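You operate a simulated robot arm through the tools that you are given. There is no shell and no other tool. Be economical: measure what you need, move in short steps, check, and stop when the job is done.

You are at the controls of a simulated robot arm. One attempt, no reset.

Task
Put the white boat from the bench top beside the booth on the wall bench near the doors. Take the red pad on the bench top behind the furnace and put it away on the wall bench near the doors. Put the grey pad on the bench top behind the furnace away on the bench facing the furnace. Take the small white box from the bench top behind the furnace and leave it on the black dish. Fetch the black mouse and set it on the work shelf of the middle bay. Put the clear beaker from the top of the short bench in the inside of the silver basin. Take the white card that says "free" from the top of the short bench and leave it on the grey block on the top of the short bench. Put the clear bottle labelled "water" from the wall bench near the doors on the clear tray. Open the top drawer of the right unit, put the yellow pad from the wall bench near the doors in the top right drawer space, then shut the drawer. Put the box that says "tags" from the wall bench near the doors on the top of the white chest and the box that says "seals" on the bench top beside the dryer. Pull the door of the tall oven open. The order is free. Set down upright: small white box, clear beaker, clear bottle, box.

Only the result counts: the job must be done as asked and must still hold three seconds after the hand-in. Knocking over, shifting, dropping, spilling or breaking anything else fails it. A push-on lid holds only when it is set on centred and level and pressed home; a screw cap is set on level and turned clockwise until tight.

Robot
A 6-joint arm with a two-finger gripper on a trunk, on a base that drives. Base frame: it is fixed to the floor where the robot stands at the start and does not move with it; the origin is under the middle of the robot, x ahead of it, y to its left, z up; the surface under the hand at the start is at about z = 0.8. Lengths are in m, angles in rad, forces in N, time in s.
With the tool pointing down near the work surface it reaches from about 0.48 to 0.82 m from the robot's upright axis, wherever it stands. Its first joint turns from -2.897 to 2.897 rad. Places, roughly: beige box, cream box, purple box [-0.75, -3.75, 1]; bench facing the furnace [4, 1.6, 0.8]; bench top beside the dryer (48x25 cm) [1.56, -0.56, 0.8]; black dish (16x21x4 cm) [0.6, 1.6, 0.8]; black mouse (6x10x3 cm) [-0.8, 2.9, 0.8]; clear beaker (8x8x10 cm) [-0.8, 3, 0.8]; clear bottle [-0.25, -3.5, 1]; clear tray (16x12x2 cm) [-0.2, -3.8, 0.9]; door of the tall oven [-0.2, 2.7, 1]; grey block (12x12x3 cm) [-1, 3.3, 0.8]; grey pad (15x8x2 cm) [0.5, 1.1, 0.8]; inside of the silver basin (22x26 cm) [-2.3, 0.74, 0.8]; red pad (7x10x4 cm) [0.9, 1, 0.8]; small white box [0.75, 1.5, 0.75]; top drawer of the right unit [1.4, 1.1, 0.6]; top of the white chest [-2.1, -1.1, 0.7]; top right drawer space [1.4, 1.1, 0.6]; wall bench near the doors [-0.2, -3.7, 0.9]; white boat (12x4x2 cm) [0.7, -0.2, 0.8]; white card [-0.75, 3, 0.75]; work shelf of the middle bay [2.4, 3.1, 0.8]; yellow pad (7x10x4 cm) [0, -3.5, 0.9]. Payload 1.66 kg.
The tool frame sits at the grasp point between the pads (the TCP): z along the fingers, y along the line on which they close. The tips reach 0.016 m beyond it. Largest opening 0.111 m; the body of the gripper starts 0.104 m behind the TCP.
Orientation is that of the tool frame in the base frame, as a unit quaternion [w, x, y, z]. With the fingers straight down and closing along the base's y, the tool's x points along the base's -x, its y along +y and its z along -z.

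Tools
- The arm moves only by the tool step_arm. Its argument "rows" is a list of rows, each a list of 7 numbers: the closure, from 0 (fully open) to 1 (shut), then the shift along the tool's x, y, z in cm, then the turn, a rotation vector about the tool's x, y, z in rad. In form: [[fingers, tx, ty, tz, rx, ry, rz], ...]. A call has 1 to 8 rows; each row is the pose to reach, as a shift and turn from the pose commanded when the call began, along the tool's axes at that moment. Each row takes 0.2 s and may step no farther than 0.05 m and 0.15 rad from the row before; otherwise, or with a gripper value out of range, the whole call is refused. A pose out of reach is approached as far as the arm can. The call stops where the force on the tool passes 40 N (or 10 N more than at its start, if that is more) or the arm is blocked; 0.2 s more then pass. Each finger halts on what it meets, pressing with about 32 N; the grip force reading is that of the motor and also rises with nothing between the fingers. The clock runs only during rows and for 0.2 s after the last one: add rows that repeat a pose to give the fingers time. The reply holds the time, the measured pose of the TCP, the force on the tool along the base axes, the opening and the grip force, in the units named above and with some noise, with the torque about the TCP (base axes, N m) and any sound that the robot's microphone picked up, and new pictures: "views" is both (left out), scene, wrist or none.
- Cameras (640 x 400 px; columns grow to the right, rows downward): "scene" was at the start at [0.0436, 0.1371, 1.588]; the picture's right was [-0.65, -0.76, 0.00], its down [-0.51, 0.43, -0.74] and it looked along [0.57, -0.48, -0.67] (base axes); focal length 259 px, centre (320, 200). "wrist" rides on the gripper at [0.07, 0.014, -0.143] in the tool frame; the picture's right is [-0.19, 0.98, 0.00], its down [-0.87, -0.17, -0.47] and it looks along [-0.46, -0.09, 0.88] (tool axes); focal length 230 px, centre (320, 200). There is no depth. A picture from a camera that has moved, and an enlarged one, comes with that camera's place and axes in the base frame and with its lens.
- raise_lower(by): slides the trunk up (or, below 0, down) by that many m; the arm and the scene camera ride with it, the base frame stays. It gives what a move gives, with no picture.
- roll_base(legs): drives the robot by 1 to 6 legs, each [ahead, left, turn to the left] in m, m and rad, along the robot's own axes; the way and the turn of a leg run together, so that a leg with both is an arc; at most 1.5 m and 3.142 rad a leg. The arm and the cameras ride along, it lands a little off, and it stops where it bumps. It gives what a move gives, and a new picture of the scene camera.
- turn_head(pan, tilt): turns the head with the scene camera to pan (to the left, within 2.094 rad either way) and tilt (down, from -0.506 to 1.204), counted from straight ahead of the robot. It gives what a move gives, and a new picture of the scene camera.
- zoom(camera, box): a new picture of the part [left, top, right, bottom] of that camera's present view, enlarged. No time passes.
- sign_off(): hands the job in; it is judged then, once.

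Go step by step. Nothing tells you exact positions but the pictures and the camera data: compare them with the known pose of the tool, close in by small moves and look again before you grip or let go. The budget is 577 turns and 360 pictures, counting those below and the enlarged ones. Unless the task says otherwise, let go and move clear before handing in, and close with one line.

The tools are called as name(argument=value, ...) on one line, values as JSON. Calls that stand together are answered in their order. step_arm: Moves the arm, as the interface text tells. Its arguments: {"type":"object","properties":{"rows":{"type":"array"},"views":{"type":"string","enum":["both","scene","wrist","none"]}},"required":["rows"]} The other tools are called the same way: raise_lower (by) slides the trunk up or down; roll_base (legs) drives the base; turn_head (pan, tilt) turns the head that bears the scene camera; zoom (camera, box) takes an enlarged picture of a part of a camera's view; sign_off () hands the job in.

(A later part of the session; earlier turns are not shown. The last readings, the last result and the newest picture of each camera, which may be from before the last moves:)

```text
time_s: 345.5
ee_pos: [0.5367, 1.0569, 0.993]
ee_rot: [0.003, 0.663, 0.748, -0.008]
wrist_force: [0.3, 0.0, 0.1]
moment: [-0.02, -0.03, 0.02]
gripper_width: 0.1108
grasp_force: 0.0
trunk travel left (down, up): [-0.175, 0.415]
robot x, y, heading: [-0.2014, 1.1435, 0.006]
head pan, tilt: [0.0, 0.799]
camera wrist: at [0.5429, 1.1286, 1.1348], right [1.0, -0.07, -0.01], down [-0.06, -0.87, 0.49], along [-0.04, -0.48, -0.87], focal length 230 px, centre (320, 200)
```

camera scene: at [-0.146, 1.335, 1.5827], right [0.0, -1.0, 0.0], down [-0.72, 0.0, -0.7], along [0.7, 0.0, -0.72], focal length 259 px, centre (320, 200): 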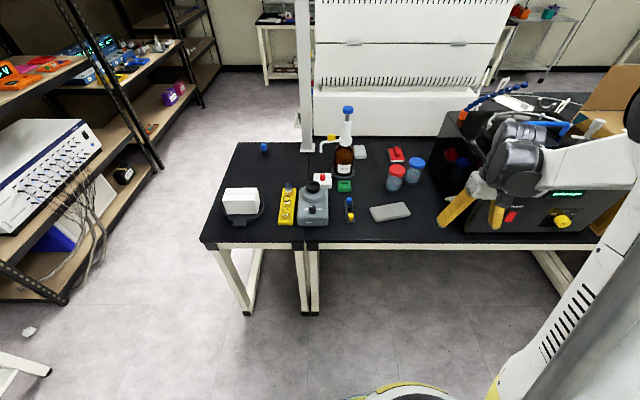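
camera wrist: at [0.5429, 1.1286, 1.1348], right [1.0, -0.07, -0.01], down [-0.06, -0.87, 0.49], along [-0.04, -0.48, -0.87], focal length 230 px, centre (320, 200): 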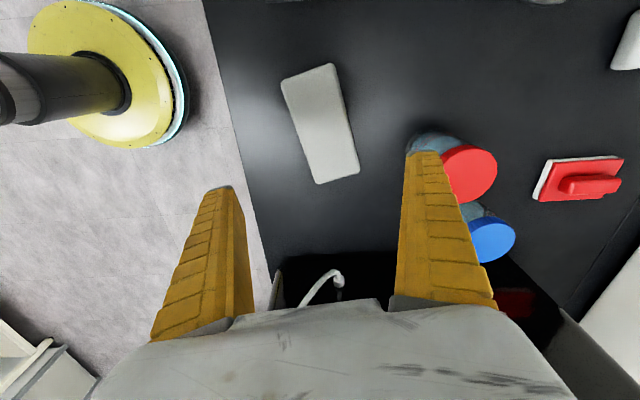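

step_arm(rows=[[0.15, 1, 0.4, 3, 0, 0, -0.1], [0.15, 1, 0.4, 7, 0, 0, -0.1], [0.15, 1, 0.4, 11, 0, 0, -0.1], [0.15, 1, 0.4, 15, 0, 0, -0.1], [0.15, 1, 0.4, 17.2, 0, 0, -0.1], [0.15, 1, 0.4, 17.2, 0, 0, -0.1]], views="wrist")

```text
time_s: 346.9
ee_pos: [0.5403, 1.065, 0.8191]
ee_rot: [0.003, 0.624, 0.781, -0.008]
wrist_force: [0.2, 0.2, -1.2]
moment: [0.02, -0.02, 0.01]
gripper_width: 0.0952
grasp_force: 0.8
trunk travel left (down, up): [-0.175, 0.415]
robot x, y, heading: [-0.2047, 1.1467, 0.007]
head pan, tilt: [0.0, 0.799]
camera wrist: at [0.5386, 1.1375, 0.9609], right [1.0, 0.03, -0.01], down [0.03, -0.87, 0.49], along [0.01, -0.49, -0.87], focal length 230 px, centre (320, 200)
```

wrist: 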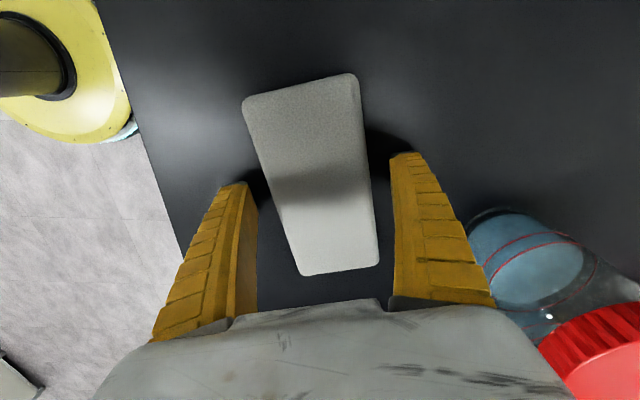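

Well placed; I close, lift and check.

step_arm(rows=[[0.3, 0, 0, 0, 0, 0, 0], [0.6, 0, 0, 0, 0, 0, 0], [0.6, 0, 0, 0, 0, 0, 0], [0.6, 0, 0, -4, 0, 0, 0], [0.6, 0, 0, -8, 0, 0, 0], [0.6, 0, 0, -12, 0, 0, 0], [0.6, 0, 0, -16, 0, 0, 0]], views="wrist")

```text
time_s: 348.5
ee_pos: [0.5405, 1.0667, 0.9801]
ee_rot: [0.003, 0.625, 0.781, -0.008]
wrist_force: [-0.8, -0.3, -0.5]
moment: [-0.01, 0.02, -0.02]
gripper_width: 0.0697
grasp_force: 31.8
trunk travel left (down, up): [-0.175, 0.415]
robot x, y, heading: [-0.2023, 1.1436, 0.002]
head pan, tilt: [0.0, 0.799]
camera wrist: at [0.5404, 1.1391, 1.1219], right [1.0, 0.03, -0.01], down [0.03, -0.87, 0.49], along [0.01, -0.49, -0.87], focal length 230 px, centre (320, 200)
```

wrist: 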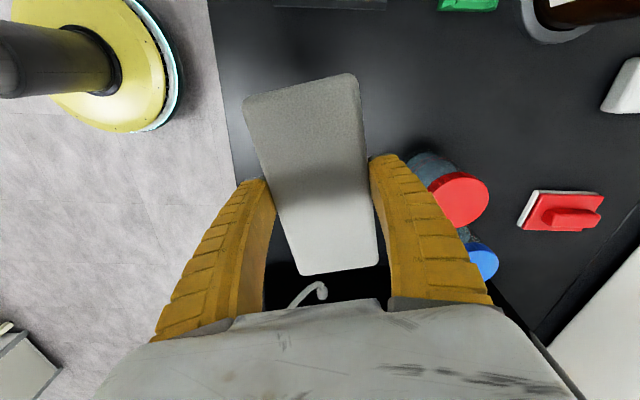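

Held. I raise and retract, then check before driving.

step_arm(rows=[[0.6, 0, 0, -4, 0, 0, 0], [0.6, 0, 0, -8, 0, 0, 0], [0.6, 0, 0, -12, 0, 0, 0], [0.6, 0, 0, -16, 0, 0, 0], [0.6, 1, -4, -18, 0, 0, 0], [0.6, 2, -8, -20, 0, 0, 0], [0.6, 3, -12, -21, 0, 0, 0], [0.6, 4, -16, -21, 0, 0, 0]], views="none")

```text
time_s: 350.3
ee_pos: [0.3748, 1.0731, 1.1902]
ee_rot: [0.002, 0.625, 0.781, -0.008]
wrist_force: [0.1, -0.5, 0.4]
moment: [-0.04, -0.03, 0.01]
gripper_width: 0.0698
grasp_force: 31.8
trunk travel left (down, up): [-0.175, 0.415]
robot x, y, heading: [-0.206, 1.1398, 0.003]
head pan, tilt: [0.0, 0.799]
```

roll_base(legs=[[0, 1.13, 0], [1.5, 0, 0], [1.45, 0, 0], [0.35, -0.35, 0]])

turn_head(pan=-0.1, tilt=0.8)

```text
time_s: 372.6
ee_pos: [3.6912, 1.7463, 1.1898]
ee_rot: [0.002, 0.644, 0.765, -0.008]
wrist_force: [-0.1, -0.1, -0.7]
moment: [0.04, -0.02, -0.01]
gripper_width: 0.0699
grasp_force: 31.7
trunk travel left (down, up): [-0.175, 0.415]
robot x, y, heading: [3.1165, 1.8438, -0.043]
head pan, tilt: [0.0, 0.799]
camera scene: at [3.1833, 2.0306, 1.5827], right [-0.04, -1.0, 0.0], down [-0.72, 0.03, -0.7], along [0.7, -0.03, -0.72], focal length 259 px, centre (320, 200)
```

scene: 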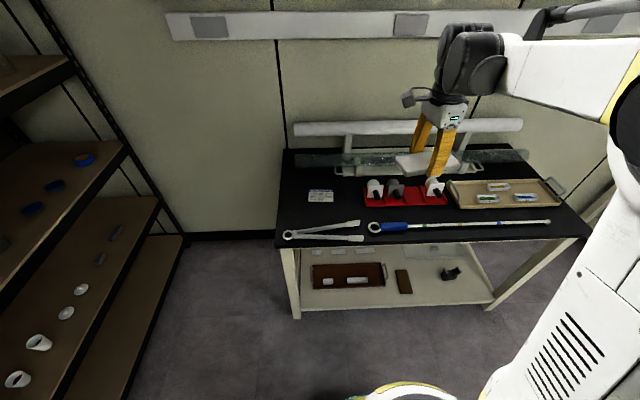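

```text
time_s: 373.2
ee_pos: [3.6911, 1.7469, 1.1901]
ee_rot: [0.003, 0.643, 0.766, -0.008]
wrist_force: [0.4, -0.3, -0.7]
moment: [0.0, 0.0, 0.0]
gripper_width: 0.07
grasp_force: 31.8
trunk travel left (down, up): [-0.175, 0.415]
robot x, y, heading: [3.1158, 1.8414, -0.04]
head pan, tilt: [-0.099, 0.799]
camera scene: at [3.1821, 2.023, 1.5827], right [-0.14, -0.99, 0.0], down [-0.71, 0.1, -0.7], along [0.69, -0.1, -0.72], focal length 259 px, centre (320, 200)
```

scene: 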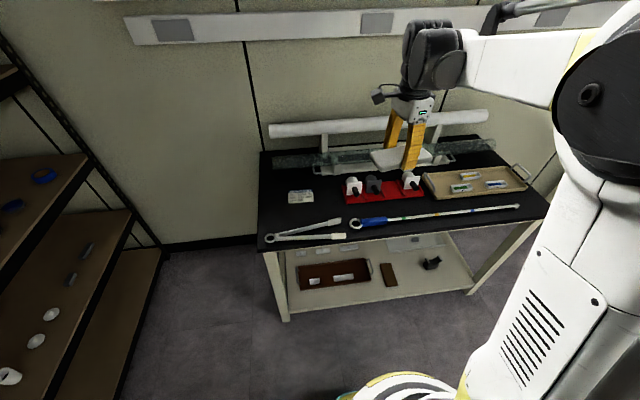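

zoom(camera="scene", box=[250, 130, 450, 255])

```text
3.20 times, centred on (350, 192) of scene
camera zoom: at [3.1821, 2.023, 1.5827], right [-0.14, -0.99, 0.0], down [-0.71, 0.1, -0.7], along [0.69, -0.1, -0.72], focal length 828 px, centre (224, 224)
```

zoom: 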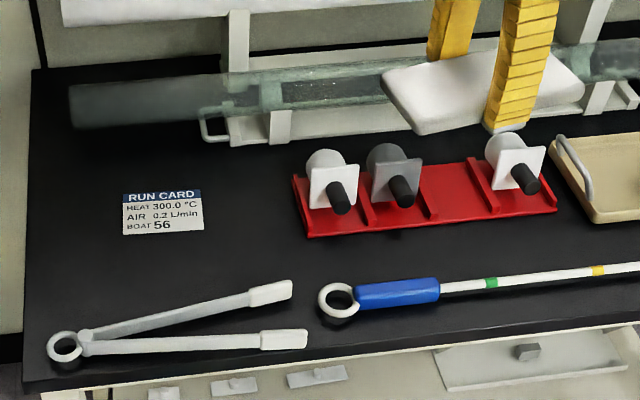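

A free slot lies between the run card and the red tray, centred at about [3.955, 1.88]. I turn the gripper so the pad's long side runs along x, and close in.

step_arm(rows=[[0.6, 1.5, 0, 0, 0, 0, -0.14], [0.6, 3, 0, 0, 0, 0, -0.28], [0.6, 4.5, 0, 0, 0, 0, -0.42], [0.6, 6, 0, 0, 0, 0, -0.56], [0.6, 7.5, 0, 0, 0, 0, -0.7], [0.6, 9, 0, 0, 0, 0, -0.84], [0.6, 10.5, 0, 0, 0, 0, -0.98], [0.6, 12, 0, 0, 0, 0, -1.12]], views="none")

step_arm(rows=[[0.6, 0, 0, 0, 0, 0, -0.14], [0.6, 0, 0, 0, 0, 0, -0.28]], views="none")

roll_base(legs=[[0.2, 0, 0.04]])

```text
time_s: 375.0
ee_pos: [3.6684, 1.8636, 1.1868]
ee_rot: [-0.002, 0.137, 0.99, -0.009]
wrist_force: [-0.1, -0.5, -0.7]
moment: [-0.02, 0.01, 0.02]
gripper_width: 0.07
grasp_force: 32.2
trunk travel left (down, up): [-0.175, 0.415]
robot x, y, heading: [3.1154, 1.8413, -0.044]
head pan, tilt: [-0.099, 0.799]
```

```text
time_s: 375.6
ee_pos: [3.6701, 1.8648, 1.1888]
ee_rot: [-0.003, -0.003, 1.0, -0.007]
wrist_force: [-0.3, 0.0, -0.2]
moment: [0.03, 0.01, -0.02]
gripper_width: 0.0698
grasp_force: 31.8
trunk travel left (down, up): [-0.175, 0.415]
robot x, y, heading: [3.1136, 1.8431, -0.041]
head pan, tilt: [-0.099, 0.799]
```

```text
time_s: 377.2
ee_pos: [3.8715, 1.8823, 1.189]
ee_rot: [-0.004, -0.021, 1.0, -0.008]
wrist_force: [0.1, -0.1, -0.5]
moment: [0.02, 0.06, 0.0]
gripper_width: 0.0698
grasp_force: 32.1
trunk travel left (down, up): [-0.175, 0.415]
robot x, y, heading: [3.3153, 1.841, -0.005]
head pan, tilt: [-0.099, 0.799]
camera scene: at [3.3774, 2.0209, 1.5826], right [-0.1, -0.99, 0.0], down [-0.71, 0.07, -0.7], along [0.69, -0.07, -0.72], focal length 259 px, centre (320, 200)
```

scene: 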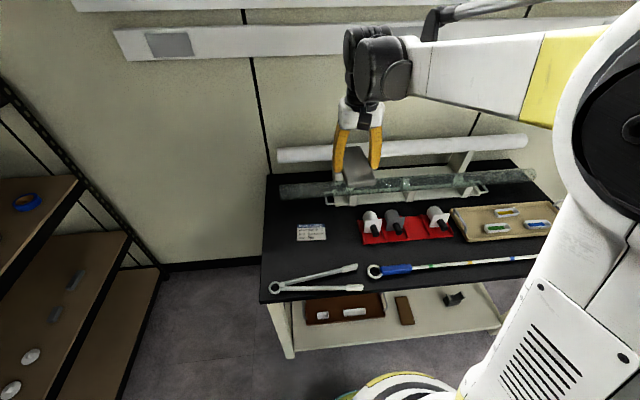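

step_arm(rows=[[0.6, -4, 0, 2, -0.016, -0.008, 0], [0.6, -7, 0, 6, -0.016, -0.008, -0.03], [0.6, -7.5, 0, 10, -0.016, -0.008, -0.04]], views="wrist")

zoom(camera="scene", box=[250, 130, 450, 300])

```text
time_s: 378.0
ee_pos: [3.9438, 1.8834, 1.0872]
ee_rot: [0.0, -0.041, 0.999, -0.001]
wrist_force: [0.3, 0.9, -0.9]
moment: [0.0, 0.01, -0.01]
gripper_width: 0.0699
grasp_force: 31.5
trunk travel left (down, up): [-0.175, 0.415]
robot x, y, heading: [3.3177, 1.8353, -0.004]
head pan, tilt: [-0.099, 0.799]
camera wrist: at [3.8737, 1.8897, 1.2299], right [0.11, 0.99, 0.0], down [0.88, -0.1, 0.47], along [0.47, -0.05, -0.88], focal length 230 px, centre (320, 200)
```

wrist: 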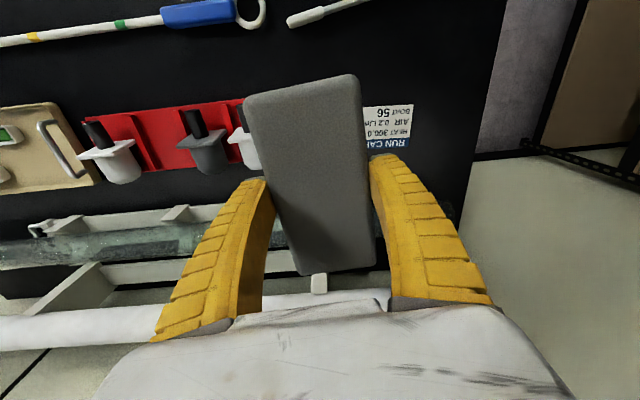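

```text
2.35 times, centred on (350, 215) of scene
camera zoom: at [3.3768, 2.0209, 1.5827], right [-0.1, -0.99, 0.0], down [-0.71, 0.07, -0.7], along [0.69, -0.07, -0.72], focal length 609 px, centre (249, 165)
```

zoom: 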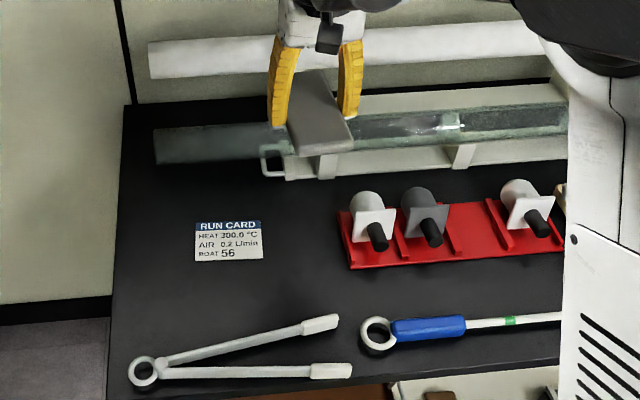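

The slot is y 1.812–1.942, x 3.83–4.07. I square up and lower onto [3.95, 1.878].

step_arm(rows=[[0.6, -0.6, -0.5, 3, 0, 0, 0.08], [0.6, -0.6, -0.5, 7, 0, 0, 0.08], [0.6, -0.6, -0.5, 11, 0, 0, 0.08], [0.6, -0.6, -0.5, 15, 0, 0, 0.08], [0.6, -0.6, -0.5, 19, 0, 0, 0.08], [0.6, -0.6, -0.5, 22.5, 0, 0, 0.08], [0.6, -0.6, -0.5, 24, 0, 0, 0.08], [0.6, -0.6, -0.5, 24, 0, 0, 0.08]], views="both")

zoom(camera="scene", box=[280, 180, 420, 300])

```text
time_s: 379.8
ee_pos: [3.9521, 1.8773, 0.8468]
ee_rot: [-0.001, -0.002, 1.0, 0.0]
wrist_force: [0.8, 0.0, -0.6]
moment: [0.02, 0.02, 0.02]
gripper_width: 0.0698
grasp_force: 31.8
trunk travel left (down, up): [-0.175, 0.415]
robot x, y, heading: [3.3169, 1.8402, -0.003]
head pan, tilt: [-0.099, 0.799]
camera scene: at [3.3763, 2.0208, 1.5827], right [-0.1, -0.99, 0.0], down [-0.71, 0.07, -0.7], along [0.69, -0.07, -0.72], focal length 259 px, centre (320, 200)
camera wrist: at [3.8821, 1.8902, 0.9906], right [0.19, 0.98, 0.0], down [0.87, -0.17, 0.47], along [0.46, -0.09, -0.88], focal length 230 px, centre (320, 200)
```

scene: 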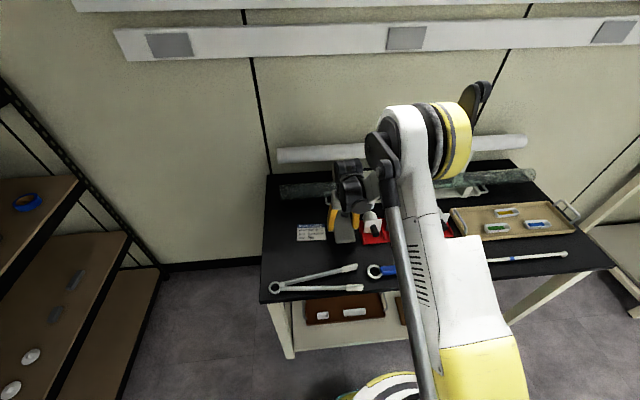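
wrist: 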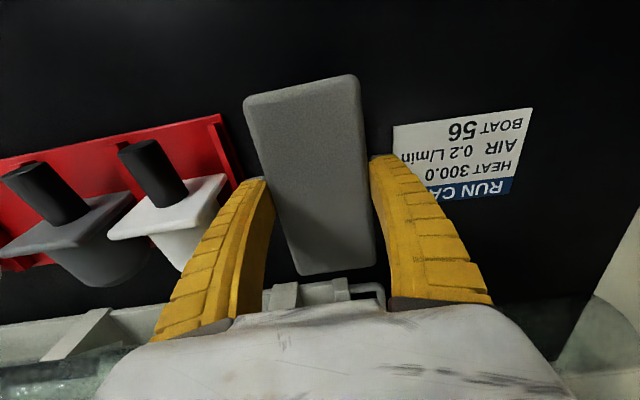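

```text
3.33 times, centred on (350, 240) of scene
camera zoom: at [3.3763, 2.0208, 1.5827], right [-0.1, -0.99, 0.0], down [-0.71, 0.07, -0.7], along [0.69, -0.07, -0.72], focal length 863 px, centre (220, 67)
```

zoom: 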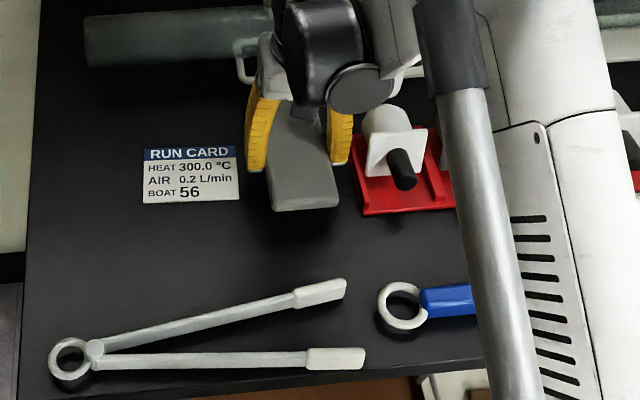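

step_arm(rows=[[0.6, 0, 0, 1, 0, 0, 0], [0.6, 0, 0, 2, 0, 0, 0], [0.6, 0, 0, 2.4, 0, 0, 0], [0.6, 0, 0, 2.4, 0, 0, 0]], views="none")

step_arm(rows=[[0.6, 0, 0, 0.2, 0, 0, 0], [0.6, 0, 0, 0.4, 0, 0, 0], [0.6, 0, 0, 0.4, 0, 0, 0]], views="none")

```text
time_s: 380.8
ee_pos: [3.953, 1.8783, 0.824]
ee_rot: [0.0, -0.001, 1.0, -0.001]
wrist_force: [-0.3, -0.5, -0.9]
moment: [0.0, -0.03, -0.01]
gripper_width: 0.0698
grasp_force: 31.8
trunk travel left (down, up): [-0.175, 0.415]
robot x, y, heading: [3.3204, 1.8365, -0.002]
head pan, tilt: [-0.099, 0.799]
```

```text
time_s: 381.6
ee_pos: [3.9513, 1.8771, 0.8208]
ee_rot: [0.001, -0.001, 1.0, -0.001]
wrist_force: [-0.9, -0.4, 4.4]
moment: [-0.25, -0.47, 0.0]
gripper_width: 0.0705
grasp_force: 32.1
trunk travel left (down, up): [-0.175, 0.415]
robot x, y, heading: [3.3159, 1.8394, -0.003]
head pan, tilt: [-0.099, 0.799]
```

step_arm(rows=[[0.6, 0, 0, 0.15, 0, 0, 0], [0.3, 0, 0, 0.15, 0, 0, 0], [0.27, 0, 0, 0.15, 0, 0, 0], [0.27, 0, 0, -2, 0, 0, 0], [0.27, 0, 0, -6, 0, 0, 0], [0.27, 0, 0, -10, 0, 0, 0]], views="wrist")

```text
time_s: 383.0
ee_pos: [3.9492, 1.8777, 0.9217]
ee_rot: [0.001, -0.001, 1.0, 0.001]
wrist_force: [-0.8, -1.0, -0.9]
moment: [-0.02, 0.03, -0.03]
gripper_width: 0.0823
grasp_force: 1.2
trunk travel left (down, up): [-0.175, 0.415]
robot x, y, heading: [3.3166, 1.8376, -0.002]
head pan, tilt: [-0.099, 0.799]
camera wrist: at [3.8806, 1.8913, 1.0639], right [0.19, 0.98, 0.0], down [0.87, -0.17, 0.47], along [0.46, -0.09, -0.88], focal length 230 px, centre (320, 200)
```

wrist: 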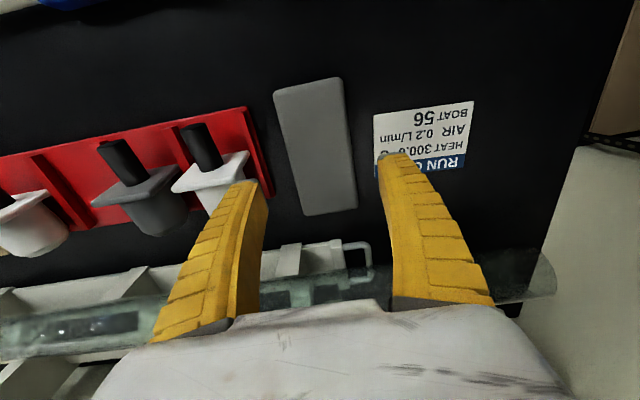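

The grey pad is in place. Next the red pad: I raise and retract the arm first.

step_arm(rows=[[0, 0, 0, -4.5, 0, 0, 0], [0, 0, 0, -9, 0, 0, 0], [0, 0, 0, -13.5, 0, 0, 0], [0, 0, 0, -18, 0, 0, 0], [0, 0, 0, -22.5, 0, 0, 0], [0, 4, 0, -25, 0, 0, 0], [0, 8, 0, -27, 0, 0, 0], [0, 12.5, 0, -28, 0, 0, 0]], views="none")

```text
time_s: 384.8
ee_pos: [3.822, 1.8786, 1.2024]
ee_rot: [0.001, -0.001, 1.0, 0.0]
wrist_force: [-0.3, -0.3, 0.3]
moment: [0.01, -0.04, 0.01]
gripper_width: 0.1111
grasp_force: 0.0
trunk travel left (down, up): [-0.175, 0.415]
robot x, y, heading: [3.3165, 1.8394, -0.005]
head pan, tilt: [-0.099, 0.799]
```

roll_base(legs=[[-0.3, 0.42, 0], [-1.5, 0, 0], [-1.5, 0, 0], [-0.2, 0, 0], [0, -1.2, 0]])

turn_head(pan=0.0, tilt=0.9)

```text
time_s: 408.9
ee_pos: [0.3308, 1.0607, 1.2018]
ee_rot: [0.001, -0.005, 1.0, 0.0]
wrist_force: [-0.8, -0.1, -0.1]
moment: [-0.01, -0.01, 0.01]
gripper_width: 0.1105
grasp_force: 0.1
trunk travel left (down, up): [-0.175, 0.415]
robot x, y, heading: [-0.1763, 1.0116, 0.001]
head pan, tilt: [-0.099, 0.799]
camera scene: at [-0.1171, 1.1987, 1.5827], right [-0.09, -1.0, 0.0], down [-0.71, 0.07, -0.7], along [0.69, -0.07, -0.72], focal length 259 px, centre (320, 200)
```

scene: 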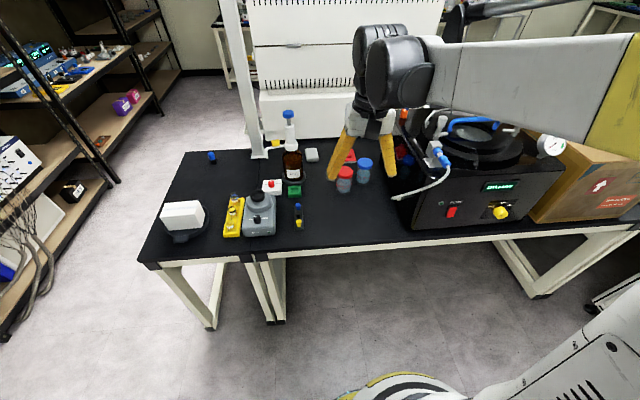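

```text
time_s: 409.5
ee_pos: [0.3321, 1.0615, 1.2006]
ee_rot: [0.0, -0.005, 1.0, 0.0]
wrist_force: [-0.5, -0.1, 1.4]
moment: [0.01, -0.02, -0.01]
gripper_width: 0.1109
grasp_force: 0.0
trunk travel left (down, up): [-0.175, 0.415]
robot x, y, heading: [-0.1758, 1.0158, 0.001]
head pan, tilt: [0.0, 0.901]
camera scene: at [-0.1219, 1.2069, 1.5748], right [0.0, -1.0, 0.0], down [-0.78, 0.0, -0.62], along [0.62, 0.0, -0.78], focal length 259 px, centre (320, 200)
```

scene: 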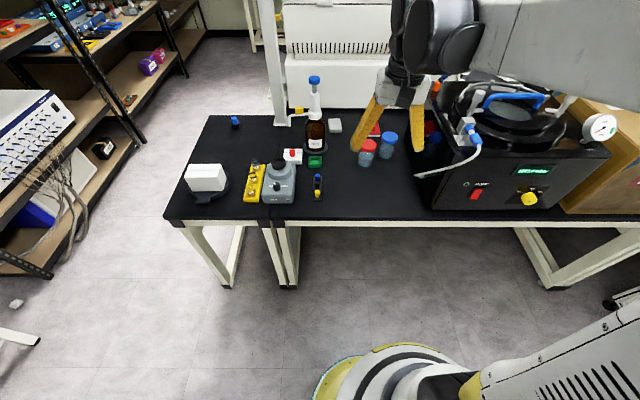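

The knee space under this bench is open between y ≈ -0.15 and 1.35. I raise the trunk for clearance over the apparatus and drive in a little.

raise_lower(by=0.12)

roll_base(legs=[[0.25, 0, 0], [0.07, 0, 0]])

step_arm(rows=[[0, -4, 0, 0, 0, 0, 0], [0, -8, 0, 0, 0, 0, 0], [0, -12, 0, 0, 0, 0, 0], [0, -15, 0, 0, 0, 0, 0]], views="wrist")

```text
time_s: 411.0
ee_pos: [0.3313, 1.0605, 1.3205]
ee_rot: [0.0, -0.006, 1.0, 0.0]
wrist_force: [0.0, -0.7, 0.2]
moment: [0.01, 0.03, 0.01]
gripper_width: 0.111
grasp_force: 0.1
trunk travel left (down, up): [-0.295, 0.295]
robot x, y, heading: [-0.1766, 1.0148, 0.006]
head pan, tilt: [0.0, 0.901]
```

```text
time_s: 413.4
ee_pos: [0.6498, 1.0627, 1.3194]
ee_rot: [0.0, -0.005, 1.0, -0.001]
wrist_force: [0.5, 0.1, -0.8]
moment: [-0.01, 0.05, 0.02]
gripper_width: 0.1111
grasp_force: 0.1
trunk travel left (down, up): [-0.295, 0.295]
robot x, y, heading: [0.144, 1.0181, 0.003]
head pan, tilt: [0.0, 0.901]
camera scene: at [0.1974, 1.2087, 1.6947], right [0.0, -1.0, 0.0], down [-0.78, 0.0, -0.62], along [0.62, 0.0, -0.78], focal length 259 px, centre (320, 200)
```

scene: 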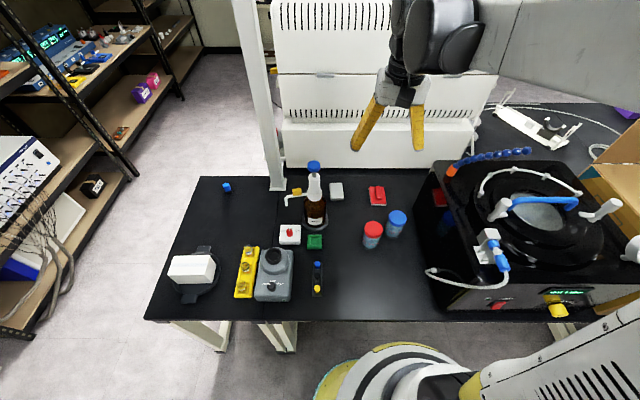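

```text
time_s: 414.4
ee_pos: [0.8018, 1.0616, 1.3215]
ee_rot: [0.0, -0.006, 1.0, 0.0]
wrist_force: [0.3, 0.1, 0.7]
moment: [0.03, 0.04, 0.0]
gripper_width: 0.1111
grasp_force: 0.0
trunk travel left (down, up): [-0.295, 0.295]
robot x, y, heading: [0.1443, 1.018, 0.004]
head pan, tilt: [0.0, 0.901]
camera wrist: at [0.7318, 1.075, 1.4635], right [0.18, 0.98, 0.0], down [0.87, -0.16, 0.47], along [0.46, -0.08, -0.88], focal length 230 px, centre (320, 200)
```

wrist: 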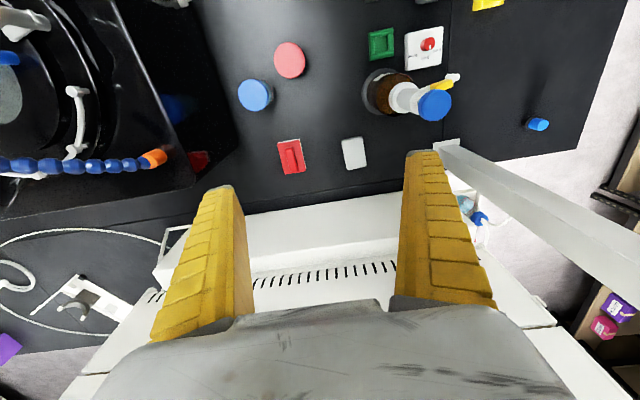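

The red pad lies along x at [0.914, 0.96], close behind the apparatus (north face y ≈ 0.83). I shift the base forward and left so the forearm comes in from the north, and raise the trunk more.

raise_lower(by=0.1)

roll_base(legs=[[0.055, 0.085, 0]])

```text
time_s: 415.8
ee_pos: [0.8002, 1.0629, 1.4202]
ee_rot: [0.0, -0.005, 1.0, 0.0]
wrist_force: [0.3, -0.4, -0.6]
moment: [-0.03, -0.01, 0.02]
gripper_width: 0.111
grasp_force: 0.1
trunk travel left (down, up): [-0.395, 0.195]
robot x, y, heading: [0.1417, 1.0175, 0.005]
head pan, tilt: [0.0, 0.901]
```

```text
time_s: 416.9
ee_pos: [0.8546, 1.1496, 1.4209]
ee_rot: [-0.001, -0.005, 1.0, 0.0]
wrist_force: [-1.1, -0.1, -0.3]
moment: [-0.06, -0.01, 0.02]
gripper_width: 0.1108
grasp_force: 0.1
trunk travel left (down, up): [-0.395, 0.195]
robot x, y, heading: [0.1977, 1.0996, 0.011]
head pan, tilt: [0.0, 0.901]
camera scene: at [0.2506, 1.2945, 1.7947], right [0.01, -1.0, 0.0], down [-0.78, -0.01, -0.62], along [0.62, 0.0, -0.78], focal length 259 px, centre (320, 200)
```

scene: 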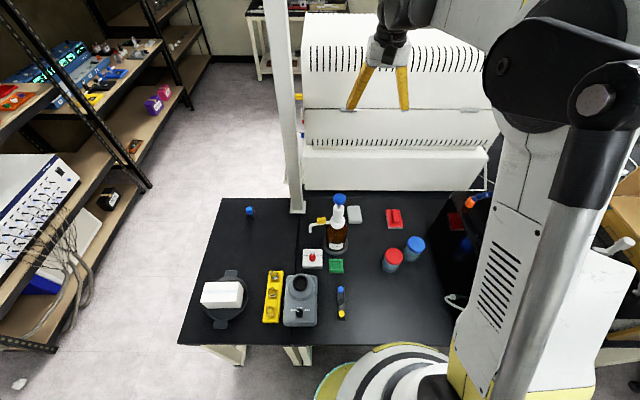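

step_arm(rows=[[0, -1.5, -4, 0, 0, 0, 0], [0, -3, -8, 0, 0, 0, 0], [0, -4.5, -12, 0, 0, 0, 0], [0, -6, -16, 2, 0, 0, 0], [0, -6, -19, 5, 0, 0, 0], [0, -6, -19, 10, 0, 0, 0], [0, -6, -19, 15, 0, 0, 0], [0, -6, -19, 20, 0, 0, 0]], views="both")

```text
time_s: 418.7
ee_pos: [0.9178, 0.9609, 1.2202]
ee_rot: [0.0, -0.006, 1.0, 0.0]
wrist_force: [0.1, 0.3, 0.5]
moment: [-0.02, 0.04, -0.04]
gripper_width: 0.1112
grasp_force: 0.0
trunk travel left (down, up): [-0.395, 0.195]
robot x, y, heading: [0.1985, 1.1045, 0.007]
head pan, tilt: [0.0, 0.901]
camera scene: at [0.2513, 1.2937, 1.7947], right [0.01, -1.0, 0.0], down [-0.78, -0.01, -0.62], along [0.62, 0.0, -0.78], focal length 259 px, centre (320, 200)
camera wrist: at [0.8486, 0.9736, 1.3622], right [0.18, 0.98, 0.0], down [0.87, -0.16, 0.47], along [0.46, -0.08, -0.88], focal length 230 px, centre (320, 200)
```

scene: 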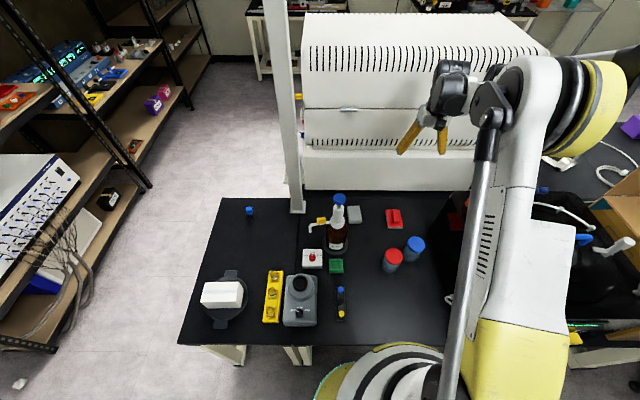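
wrist: 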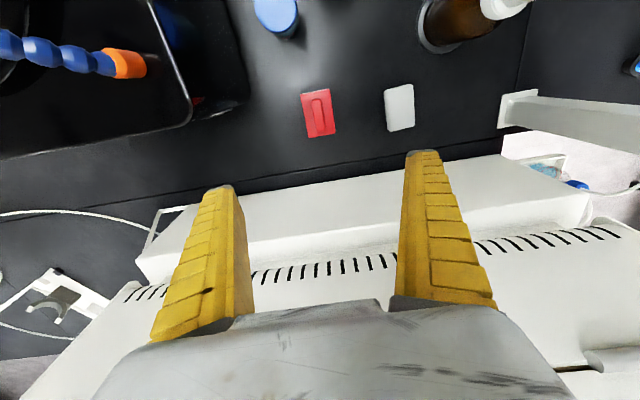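

step_arm(rows=[[0.1, 0.3, 0.2, 4, 0, 0, 0], [0.1, 0.3, 0.2, 8, 0, 0, 0], [0.1, 0.3, 0.2, 12, 0, 0, 0], [0.1, 0.3, 0.2, 16, 0, 0, 0], [0.1, 0.3, 0.2, 20, 0, 0, 0], [0.1, 0.3, 0.2, 24, 0, 0, 0]], views="both")

```text
time_s: 420.1
ee_pos: [0.9151, 0.9618, 0.9796]
ee_rot: [0.001, -0.006, 1.0, 0.0]
wrist_force: [1.0, 0.4, -0.9]
moment: [0.01, 0.0, 0.01]
gripper_width: 0.1008
grasp_force: 1.1
trunk travel left (down, up): [-0.395, 0.195]
robot x, y, heading: [0.1982, 1.102, 0.007]
head pan, tilt: [0.0, 0.901]
camera scene: at [0.2507, 1.2933, 1.7948], right [0.01, -1.0, 0.0], down [-0.78, 0.0, -0.62], along [0.62, 0.0, -0.78], focal length 259 px, centre (320, 200)
camera wrist: at [0.8452, 0.9749, 1.1226], right [0.18, 0.98, 0.0], down [0.87, -0.16, 0.47], along [0.46, -0.08, -0.88], focal length 230 px, centre (320, 200)
```

scene: 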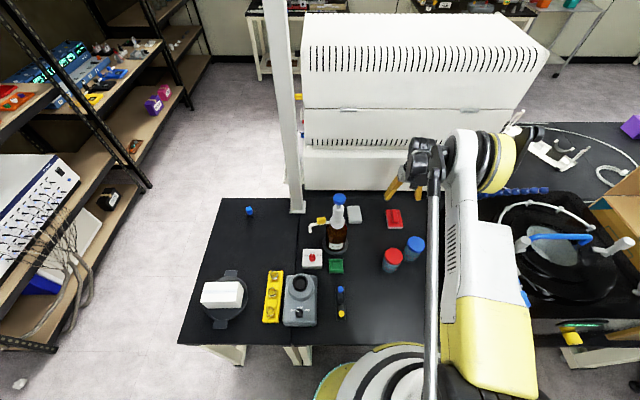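
wrist: 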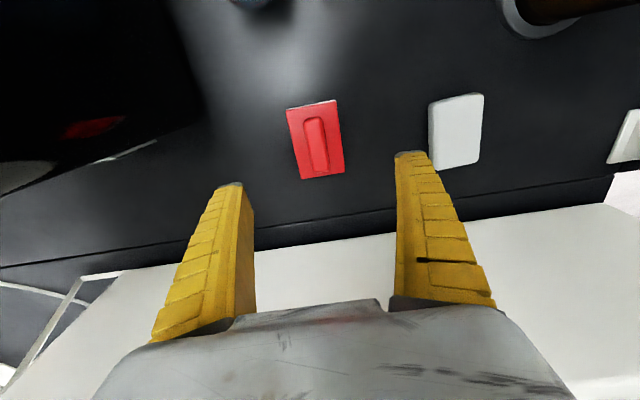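

step_arm(rows=[[0.1, 0, -0.2, 4, 0, 0, 0], [0.1, 0, -0.2, 8, 0, 0, 0], [0.1, 0, -0.2, 12, 0, 0, 0], [0.1, 0, -0.2, 15.8, 0, 0, 0], [0.1, 0, -0.2, 15.8, 0, 0, 0]], views="both")

```text
time_s: 421.3
ee_pos: [0.8707, 0.9674, 0.8977]
ee_rot: [0.0, -0.005, 1.0, 0.0]
wrist_force: [0.7, -0.2, -0.7]
moment: [0.01, 0.02, 0.02]
gripper_width: 0.1001
grasp_force: 0.7
out of reach, approached as far as the arm can: row 2, 3, 4, 5
trunk travel left (down, up): [-0.395, 0.195]
robot x, y, heading: [0.1963, 1.1023, 0.004]
head pan, tilt: [0.0, 0.901]
camera scene: at [0.2505, 1.2935, 1.7948], right [0.01, -1.0, 0.0], down [-0.78, -0.01, -0.62], along [0.62, 0.0, -0.78], focal length 259 px, centre (320, 200)
camera wrist: at [0.8011, 0.9792, 1.0402], right [0.18, 0.98, 0.0], down [0.87, -0.16, 0.47], along [0.47, -0.08, -0.88], focal length 230 px, centre (320, 200)
```

scene: 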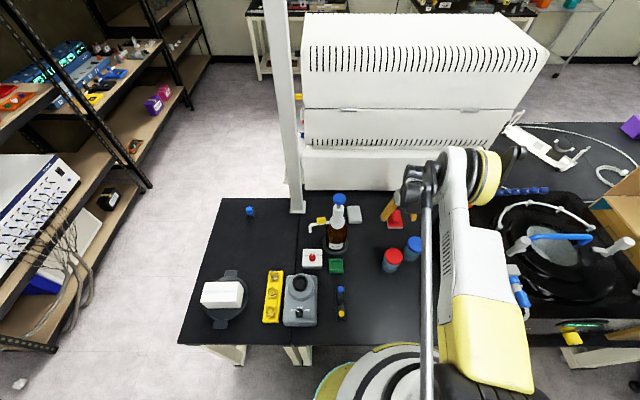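
wrist: 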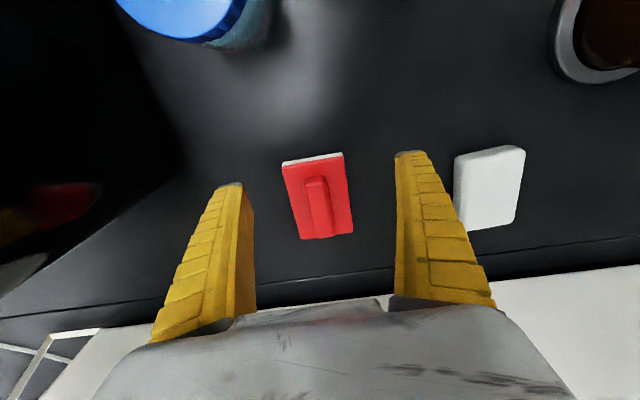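

The arm runs out of reach with the trunk this high. I go back up, lower the trunk 10 cm, then finish the descent.

step_arm(rows=[[0.1, 0, 0, -4, 0, 0, 0], [0.1, -2, 0, -8, 0, 0, 0], [0.1, -4.4, -0.6, -9, 0, 0, 0], [0.1, -4.4, -0.6, -9, 0, 0, 0]], views="none")

raise_lower(by=-0.1)

step_arm(rows=[[0.1, 0, 0, 0, 0, 0, 0]], views="both")

```text
time_s: 422.3
ee_pos: [0.9178, 0.9619, 0.9885]
ee_rot: [0.0, -0.006, 1.0, 0.0]
wrist_force: [-0.3, 0.6, -0.5]
moment: [-0.02, -0.01, -0.01]
gripper_width: 0.1005
grasp_force: 0.2
trunk travel left (down, up): [-0.395, 0.195]
robot x, y, heading: [0.1956, 1.1039, 0.008]
head pan, tilt: [0.0, 0.901]
```

```text
time_s: 423.7
ee_pos: [0.917, 0.9621, 0.8886]
ee_rot: [0.001, -0.007, 1.0, -0.001]
wrist_force: [0.0, -0.2, 0.5]
moment: [0.01, 0.0, 0.01]
gripper_width: 0.1006
grasp_force: 0.1
trunk travel left (down, up): [-0.295, 0.295]
robot x, y, heading: [0.199, 1.102, 0.01]
head pan, tilt: [0.0, 0.901]
```

```text
time_s: 424.1
ee_pos: [0.9179, 0.962, 0.8874]
ee_rot: [-0.001, -0.007, 1.0, 0.0]
wrist_force: [-0.2, -0.9, 0.3]
moment: [-0.01, -0.02, 0.0]
gripper_width: 0.1008
grasp_force: 0.4
trunk travel left (down, up): [-0.295, 0.295]
robot x, y, heading: [0.1987, 1.1027, 0.007]
head pan, tilt: [0.0, 0.901]
camera scene: at [0.2499, 1.2935, 1.6948], right [0.01, -1.0, 0.0], down [-0.78, -0.01, -0.62], along [0.62, 0.0, -0.78], focal length 259 px, centre (320, 200)
camera wrist: at [0.8478, 0.9731, 1.0304], right [0.18, 0.98, 0.0], down [0.87, -0.16, 0.47], along [0.47, -0.08, -0.88], focal length 230 px, centre (320, 200)
```

scene: 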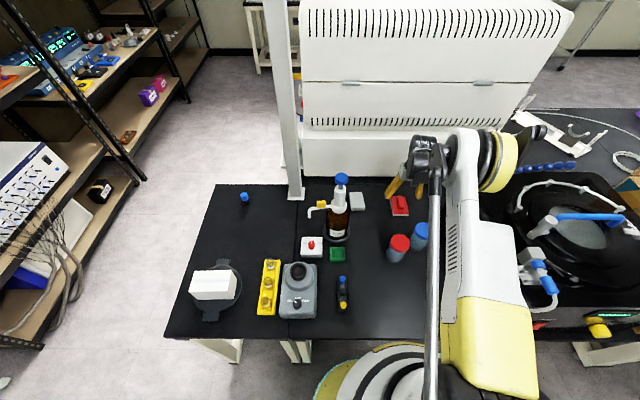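
wrist: 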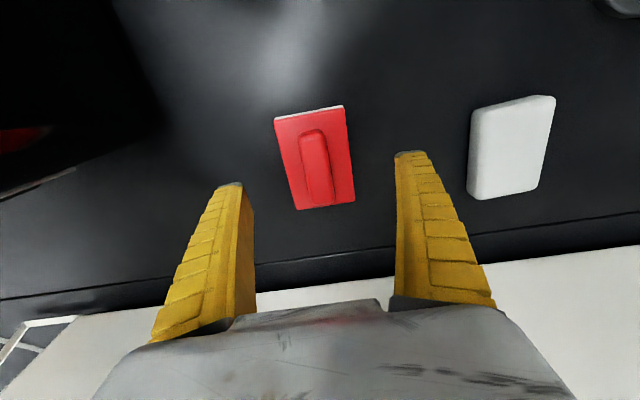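

step_arm(rows=[[0.1, 0, -0.3, 2, 0, 0, 0], [0.1, 0, -0.3, 4.5, 0, 0, 0], [0.1, 0, -0.3, 6.4, 0, 0, 0], [0.1, 0, -0.3, 6.4, 0, 0, 0]], views="wrist")

```text
time_s: 425.1
ee_pos: [0.9129, 0.9594, 0.8303]
ee_rot: [0.002, -0.006, 1.0, 0.0]
wrist_force: [0.3, -0.6, 0.5]
moment: [0.0, -0.01, -0.03]
gripper_width: 0.1007
grasp_force: 0.1
out of reach, approached as far as the arm can: row 3, 4
trunk travel left (down, up): [-0.295, 0.295]
robot x, y, heading: [0.1964, 1.099, 0.006]
head pan, tilt: [0.0, 0.901]
camera wrist: at [0.8434, 0.9715, 0.9724], right [0.18, 0.98, 0.0], down [0.87, -0.16, 0.47], along [0.47, -0.08, -0.88], focal length 230 px, centre (320, 200)
```

wrist: 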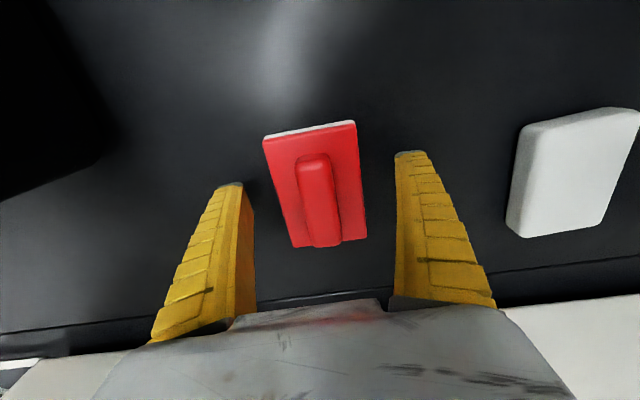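

raise_lower(by=-0.007)

step_arm(rows=[[0.3, 0, 0, 0, 0, 0, 0], [0.6, 0, 0, 0, 0, 0, 0], [0.7, 0, 0, 0, 0, 0, 0], [0.7, 0, 0, 0, 0, 0, 0]], views="wrist")

```text
time_s: 425.6
ee_pos: [0.9125, 0.9605, 0.824]
ee_rot: [0.002, -0.006, 1.0, 0.0]
wrist_force: [-0.1, -0.7, 0.7]
moment: [-0.02, 0.02, -0.04]
gripper_width: 0.1007
grasp_force: 0.7
trunk travel left (down, up): [-0.288, 0.302]
robot x, y, heading: [0.1999, 1.1032, 0.009]
head pan, tilt: [0.0, 0.901]
```

```text
time_s: 426.6
ee_pos: [0.9135, 0.9595, 0.8234]
ee_rot: [0.002, -0.006, 1.0, 0.001]
wrist_force: [3.4, 0.3, 8.7]
moment: [-0.05, -0.03, -0.03]
gripper_width: 0.0615
grasp_force: 32.1
trunk travel left (down, up): [-0.288, 0.302]
robot x, y, heading: [0.1988, 1.1044, 0.006]
head pan, tilt: [0.0, 0.901]
camera wrist: at [0.8431, 0.9717, 0.966], right [0.18, 0.98, 0.0], down [0.87, -0.16, 0.48], along [0.47, -0.08, -0.88], focal length 230 px, centre (320, 200)
```

wrist: 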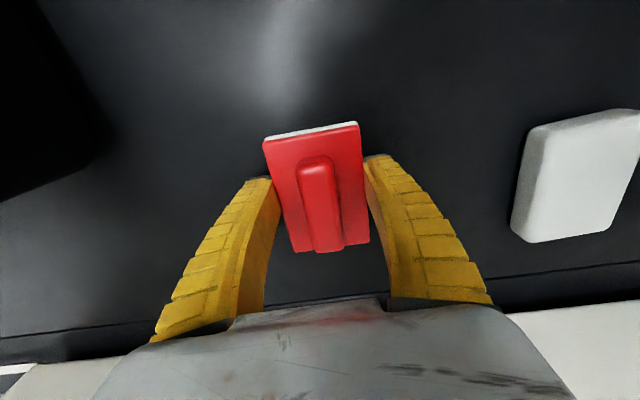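

Gripped. I raise straight up with the trunk, then retract.

raise_lower(by=0.25)

step_arm(rows=[[0.7, 0, 0, -4, 0, 0, 0], [0.7, 0, 1, -8, 0, 0, 0], [0.7, 0, 3, -12, 0, 0, 0], [0.7, 2, 6, -15, 0, 0, 0], [0.7, 5, 9, -17, 0, 0, 0], [0.7, 9, 10, -18, 0, 0, 0], [0.7, 13, 10, -18, 0, 0, 0], [0.7, 17, 10, -18, 0, 0, 0]], views="scene")

```text
time_s: 429.2
ee_pos: [0.9142, 0.9589, 1.0729]
ee_rot: [0.002, -0.006, 1.0, 0.0]
wrist_force: [0.3, -0.5, -0.8]
moment: [0.0, -0.02, 0.0]
gripper_width: 0.06
grasp_force: 31.8
trunk travel left (down, up): [-0.538, 0.052]
robot x, y, heading: [0.1956, 1.0991, 0.008]
head pan, tilt: [0.0, 0.901]
```

```text
time_s: 431.0
ee_pos: [0.7412, 1.0567, 1.2516]
ee_rot: [0.003, -0.006, 1.0, -0.001]
wrist_force: [-0.3, -0.4, 0.3]
moment: [0.01, -0.05, -0.01]
gripper_width: 0.0603
grasp_force: 32.1
trunk travel left (down, up): [-0.538, 0.052]
robot x, y, heading: [0.193, 1.1019, 0.004]
head pan, tilt: [0.0, 0.901]
camera scene: at [0.2477, 1.2935, 1.9379], right [0.01, -1.0, 0.0], down [-0.78, -0.01, -0.62], along [0.62, 0.0, -0.78], focal length 259 px, centre (320, 200)
```

scene: 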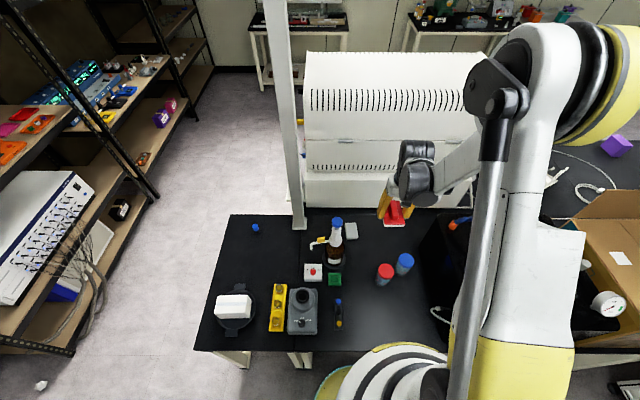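

roll_base(legs=[[-0.5, 0, 0]])

step_arm(rows=[[0.7, 2, 0, -4, 0, 0, 0], [0.7, 4, 0, -8, 0, 0, 0], [0.7, 6, 0, -12, 0, 0, 0], [0.7, 7, 0, -16, 0, 0, 0]], views="none")

raise_lower(by=-0.26)

```text
time_s: 433.9
ee_pos: [0.2418, 1.0531, 1.251]
ee_rot: [0.001, -0.004, 1.0, 0.0]
wrist_force: [-0.2, 0.1, -1.5]
moment: [0.0, -0.01, 0.0]
gripper_width: 0.0602
grasp_force: 32.0
trunk travel left (down, up): [-0.538, 0.052]
robot x, y, heading: [-0.3015, 1.1007, 0.001]
head pan, tilt: [0.0, 0.901]
camera scene: at [-0.2495, 1.291, 1.9378], right [0.0, -1.0, 0.0], down [-0.78, 0.0, -0.62], along [0.62, 0.0, -0.78], focal length 259 px, centre (320, 200)
```

scene: 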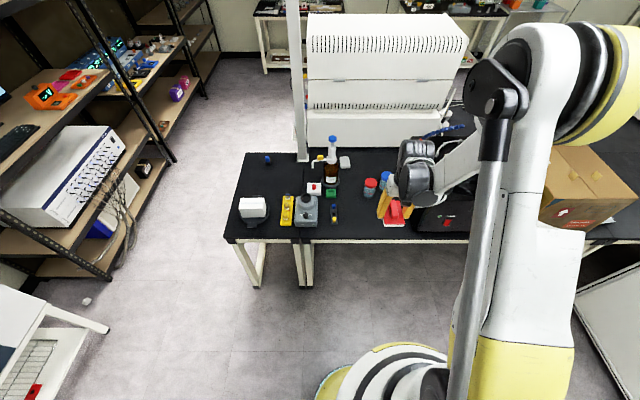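

```text
time_s: 434.9
ee_pos: [0.1698, 1.0544, 1.4123]
ee_rot: [0.002, -0.004, 1.0, 0.0]
wrist_force: [0.2, 0.4, -0.3]
moment: [0.01, 0.01, -0.02]
gripper_width: 0.0605
grasp_force: 31.8
trunk travel left (down, up): [-0.538, 0.052]
robot x, y, heading: [-0.3042, 1.1002, 0.005]
head pan, tilt: [0.0, 0.901]
```

```text
time_s: 437.6
ee_pos: [0.1709, 1.0539, 1.1513]
ee_rot: [0.002, -0.005, 1.0, 0.0]
wrist_force: [-0.8, 0.7, -1.3]
moment: [0.0, -0.01, -0.03]
gripper_width: 0.0602
grasp_force: 32.3
trunk travel left (down, up): [-0.278, 0.312]
robot x, y, heading: [-0.3032, 1.1035, 0.001]
head pan, tilt: [0.0, 0.901]
```

The red pad is held. I drive down the corridor to the wall bench.

roll_base(legs=[[-0.8, 0, 0], [0, 0, -1.571], [1.5, 0, 0], [1.5, 0, 0], [0.6, 0.45, 0]])

turn_head(pan=0.1, tilt=0.8)

```text
time_s: 463.1
ee_pos: [-0.6026, -2.8991, 1.1516]
ee_rot: [0.001, 0.696, 0.718, -0.001]
wrist_force: [0.1, 1.1, -0.8]
moment: [0.0, 0.04, 0.01]
gripper_width: 0.0599
grasp_force: 31.7
trunk travel left (down, up): [-0.278, 0.312]
robot x, y, heading: [-0.5675, -2.4234, -1.549]
head pan, tilt: [0.0, 0.901]
camera scene: at [-0.3769, -2.474, 1.6777], right [-1.0, -0.02, 0.0], down [-0.02, 0.78, -0.62], along [0.01, -0.62, -0.78], focal length 259 px, centre (320, 200)
```

scene: 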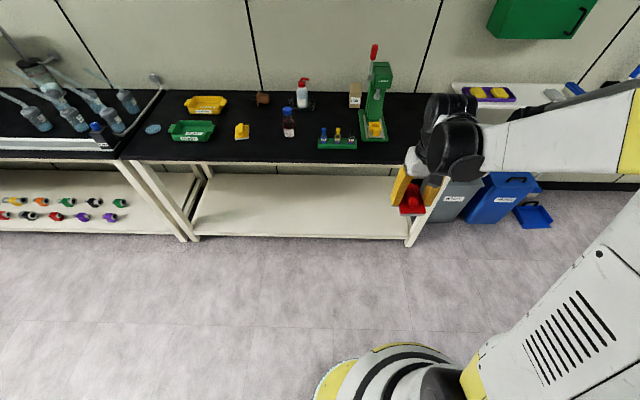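

```text
time_s: 463.8
ee_pos: [-0.6032, -2.8999, 1.1498]
ee_rot: [0.002, 0.696, 0.718, -0.002]
wrist_force: [-0.7, -0.2, -0.7]
moment: [-0.01, -0.03, 0.01]
gripper_width: 0.06
grasp_force: 32.2
trunk travel left (down, up): [-0.278, 0.312]
robot x, y, heading: [-0.5692, -2.421, -1.542]
head pan, tilt: [0.099, 0.799]
camera scene: at [-0.3692, -2.4782, 1.6857], right [-0.99, -0.12, 0.0], down [-0.09, 0.71, -0.7], along [0.09, -0.69, -0.72], focal length 259 px, centre (320, 200)
```

scene: 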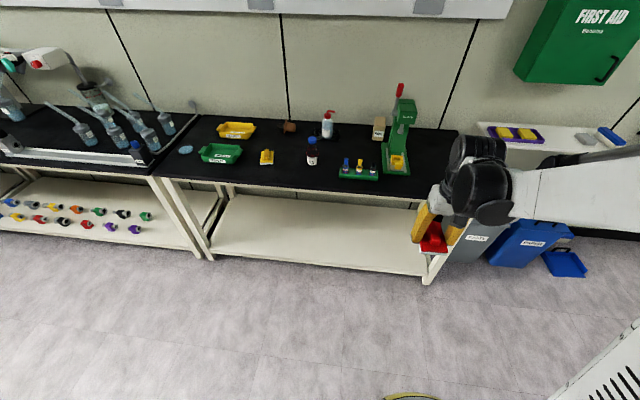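

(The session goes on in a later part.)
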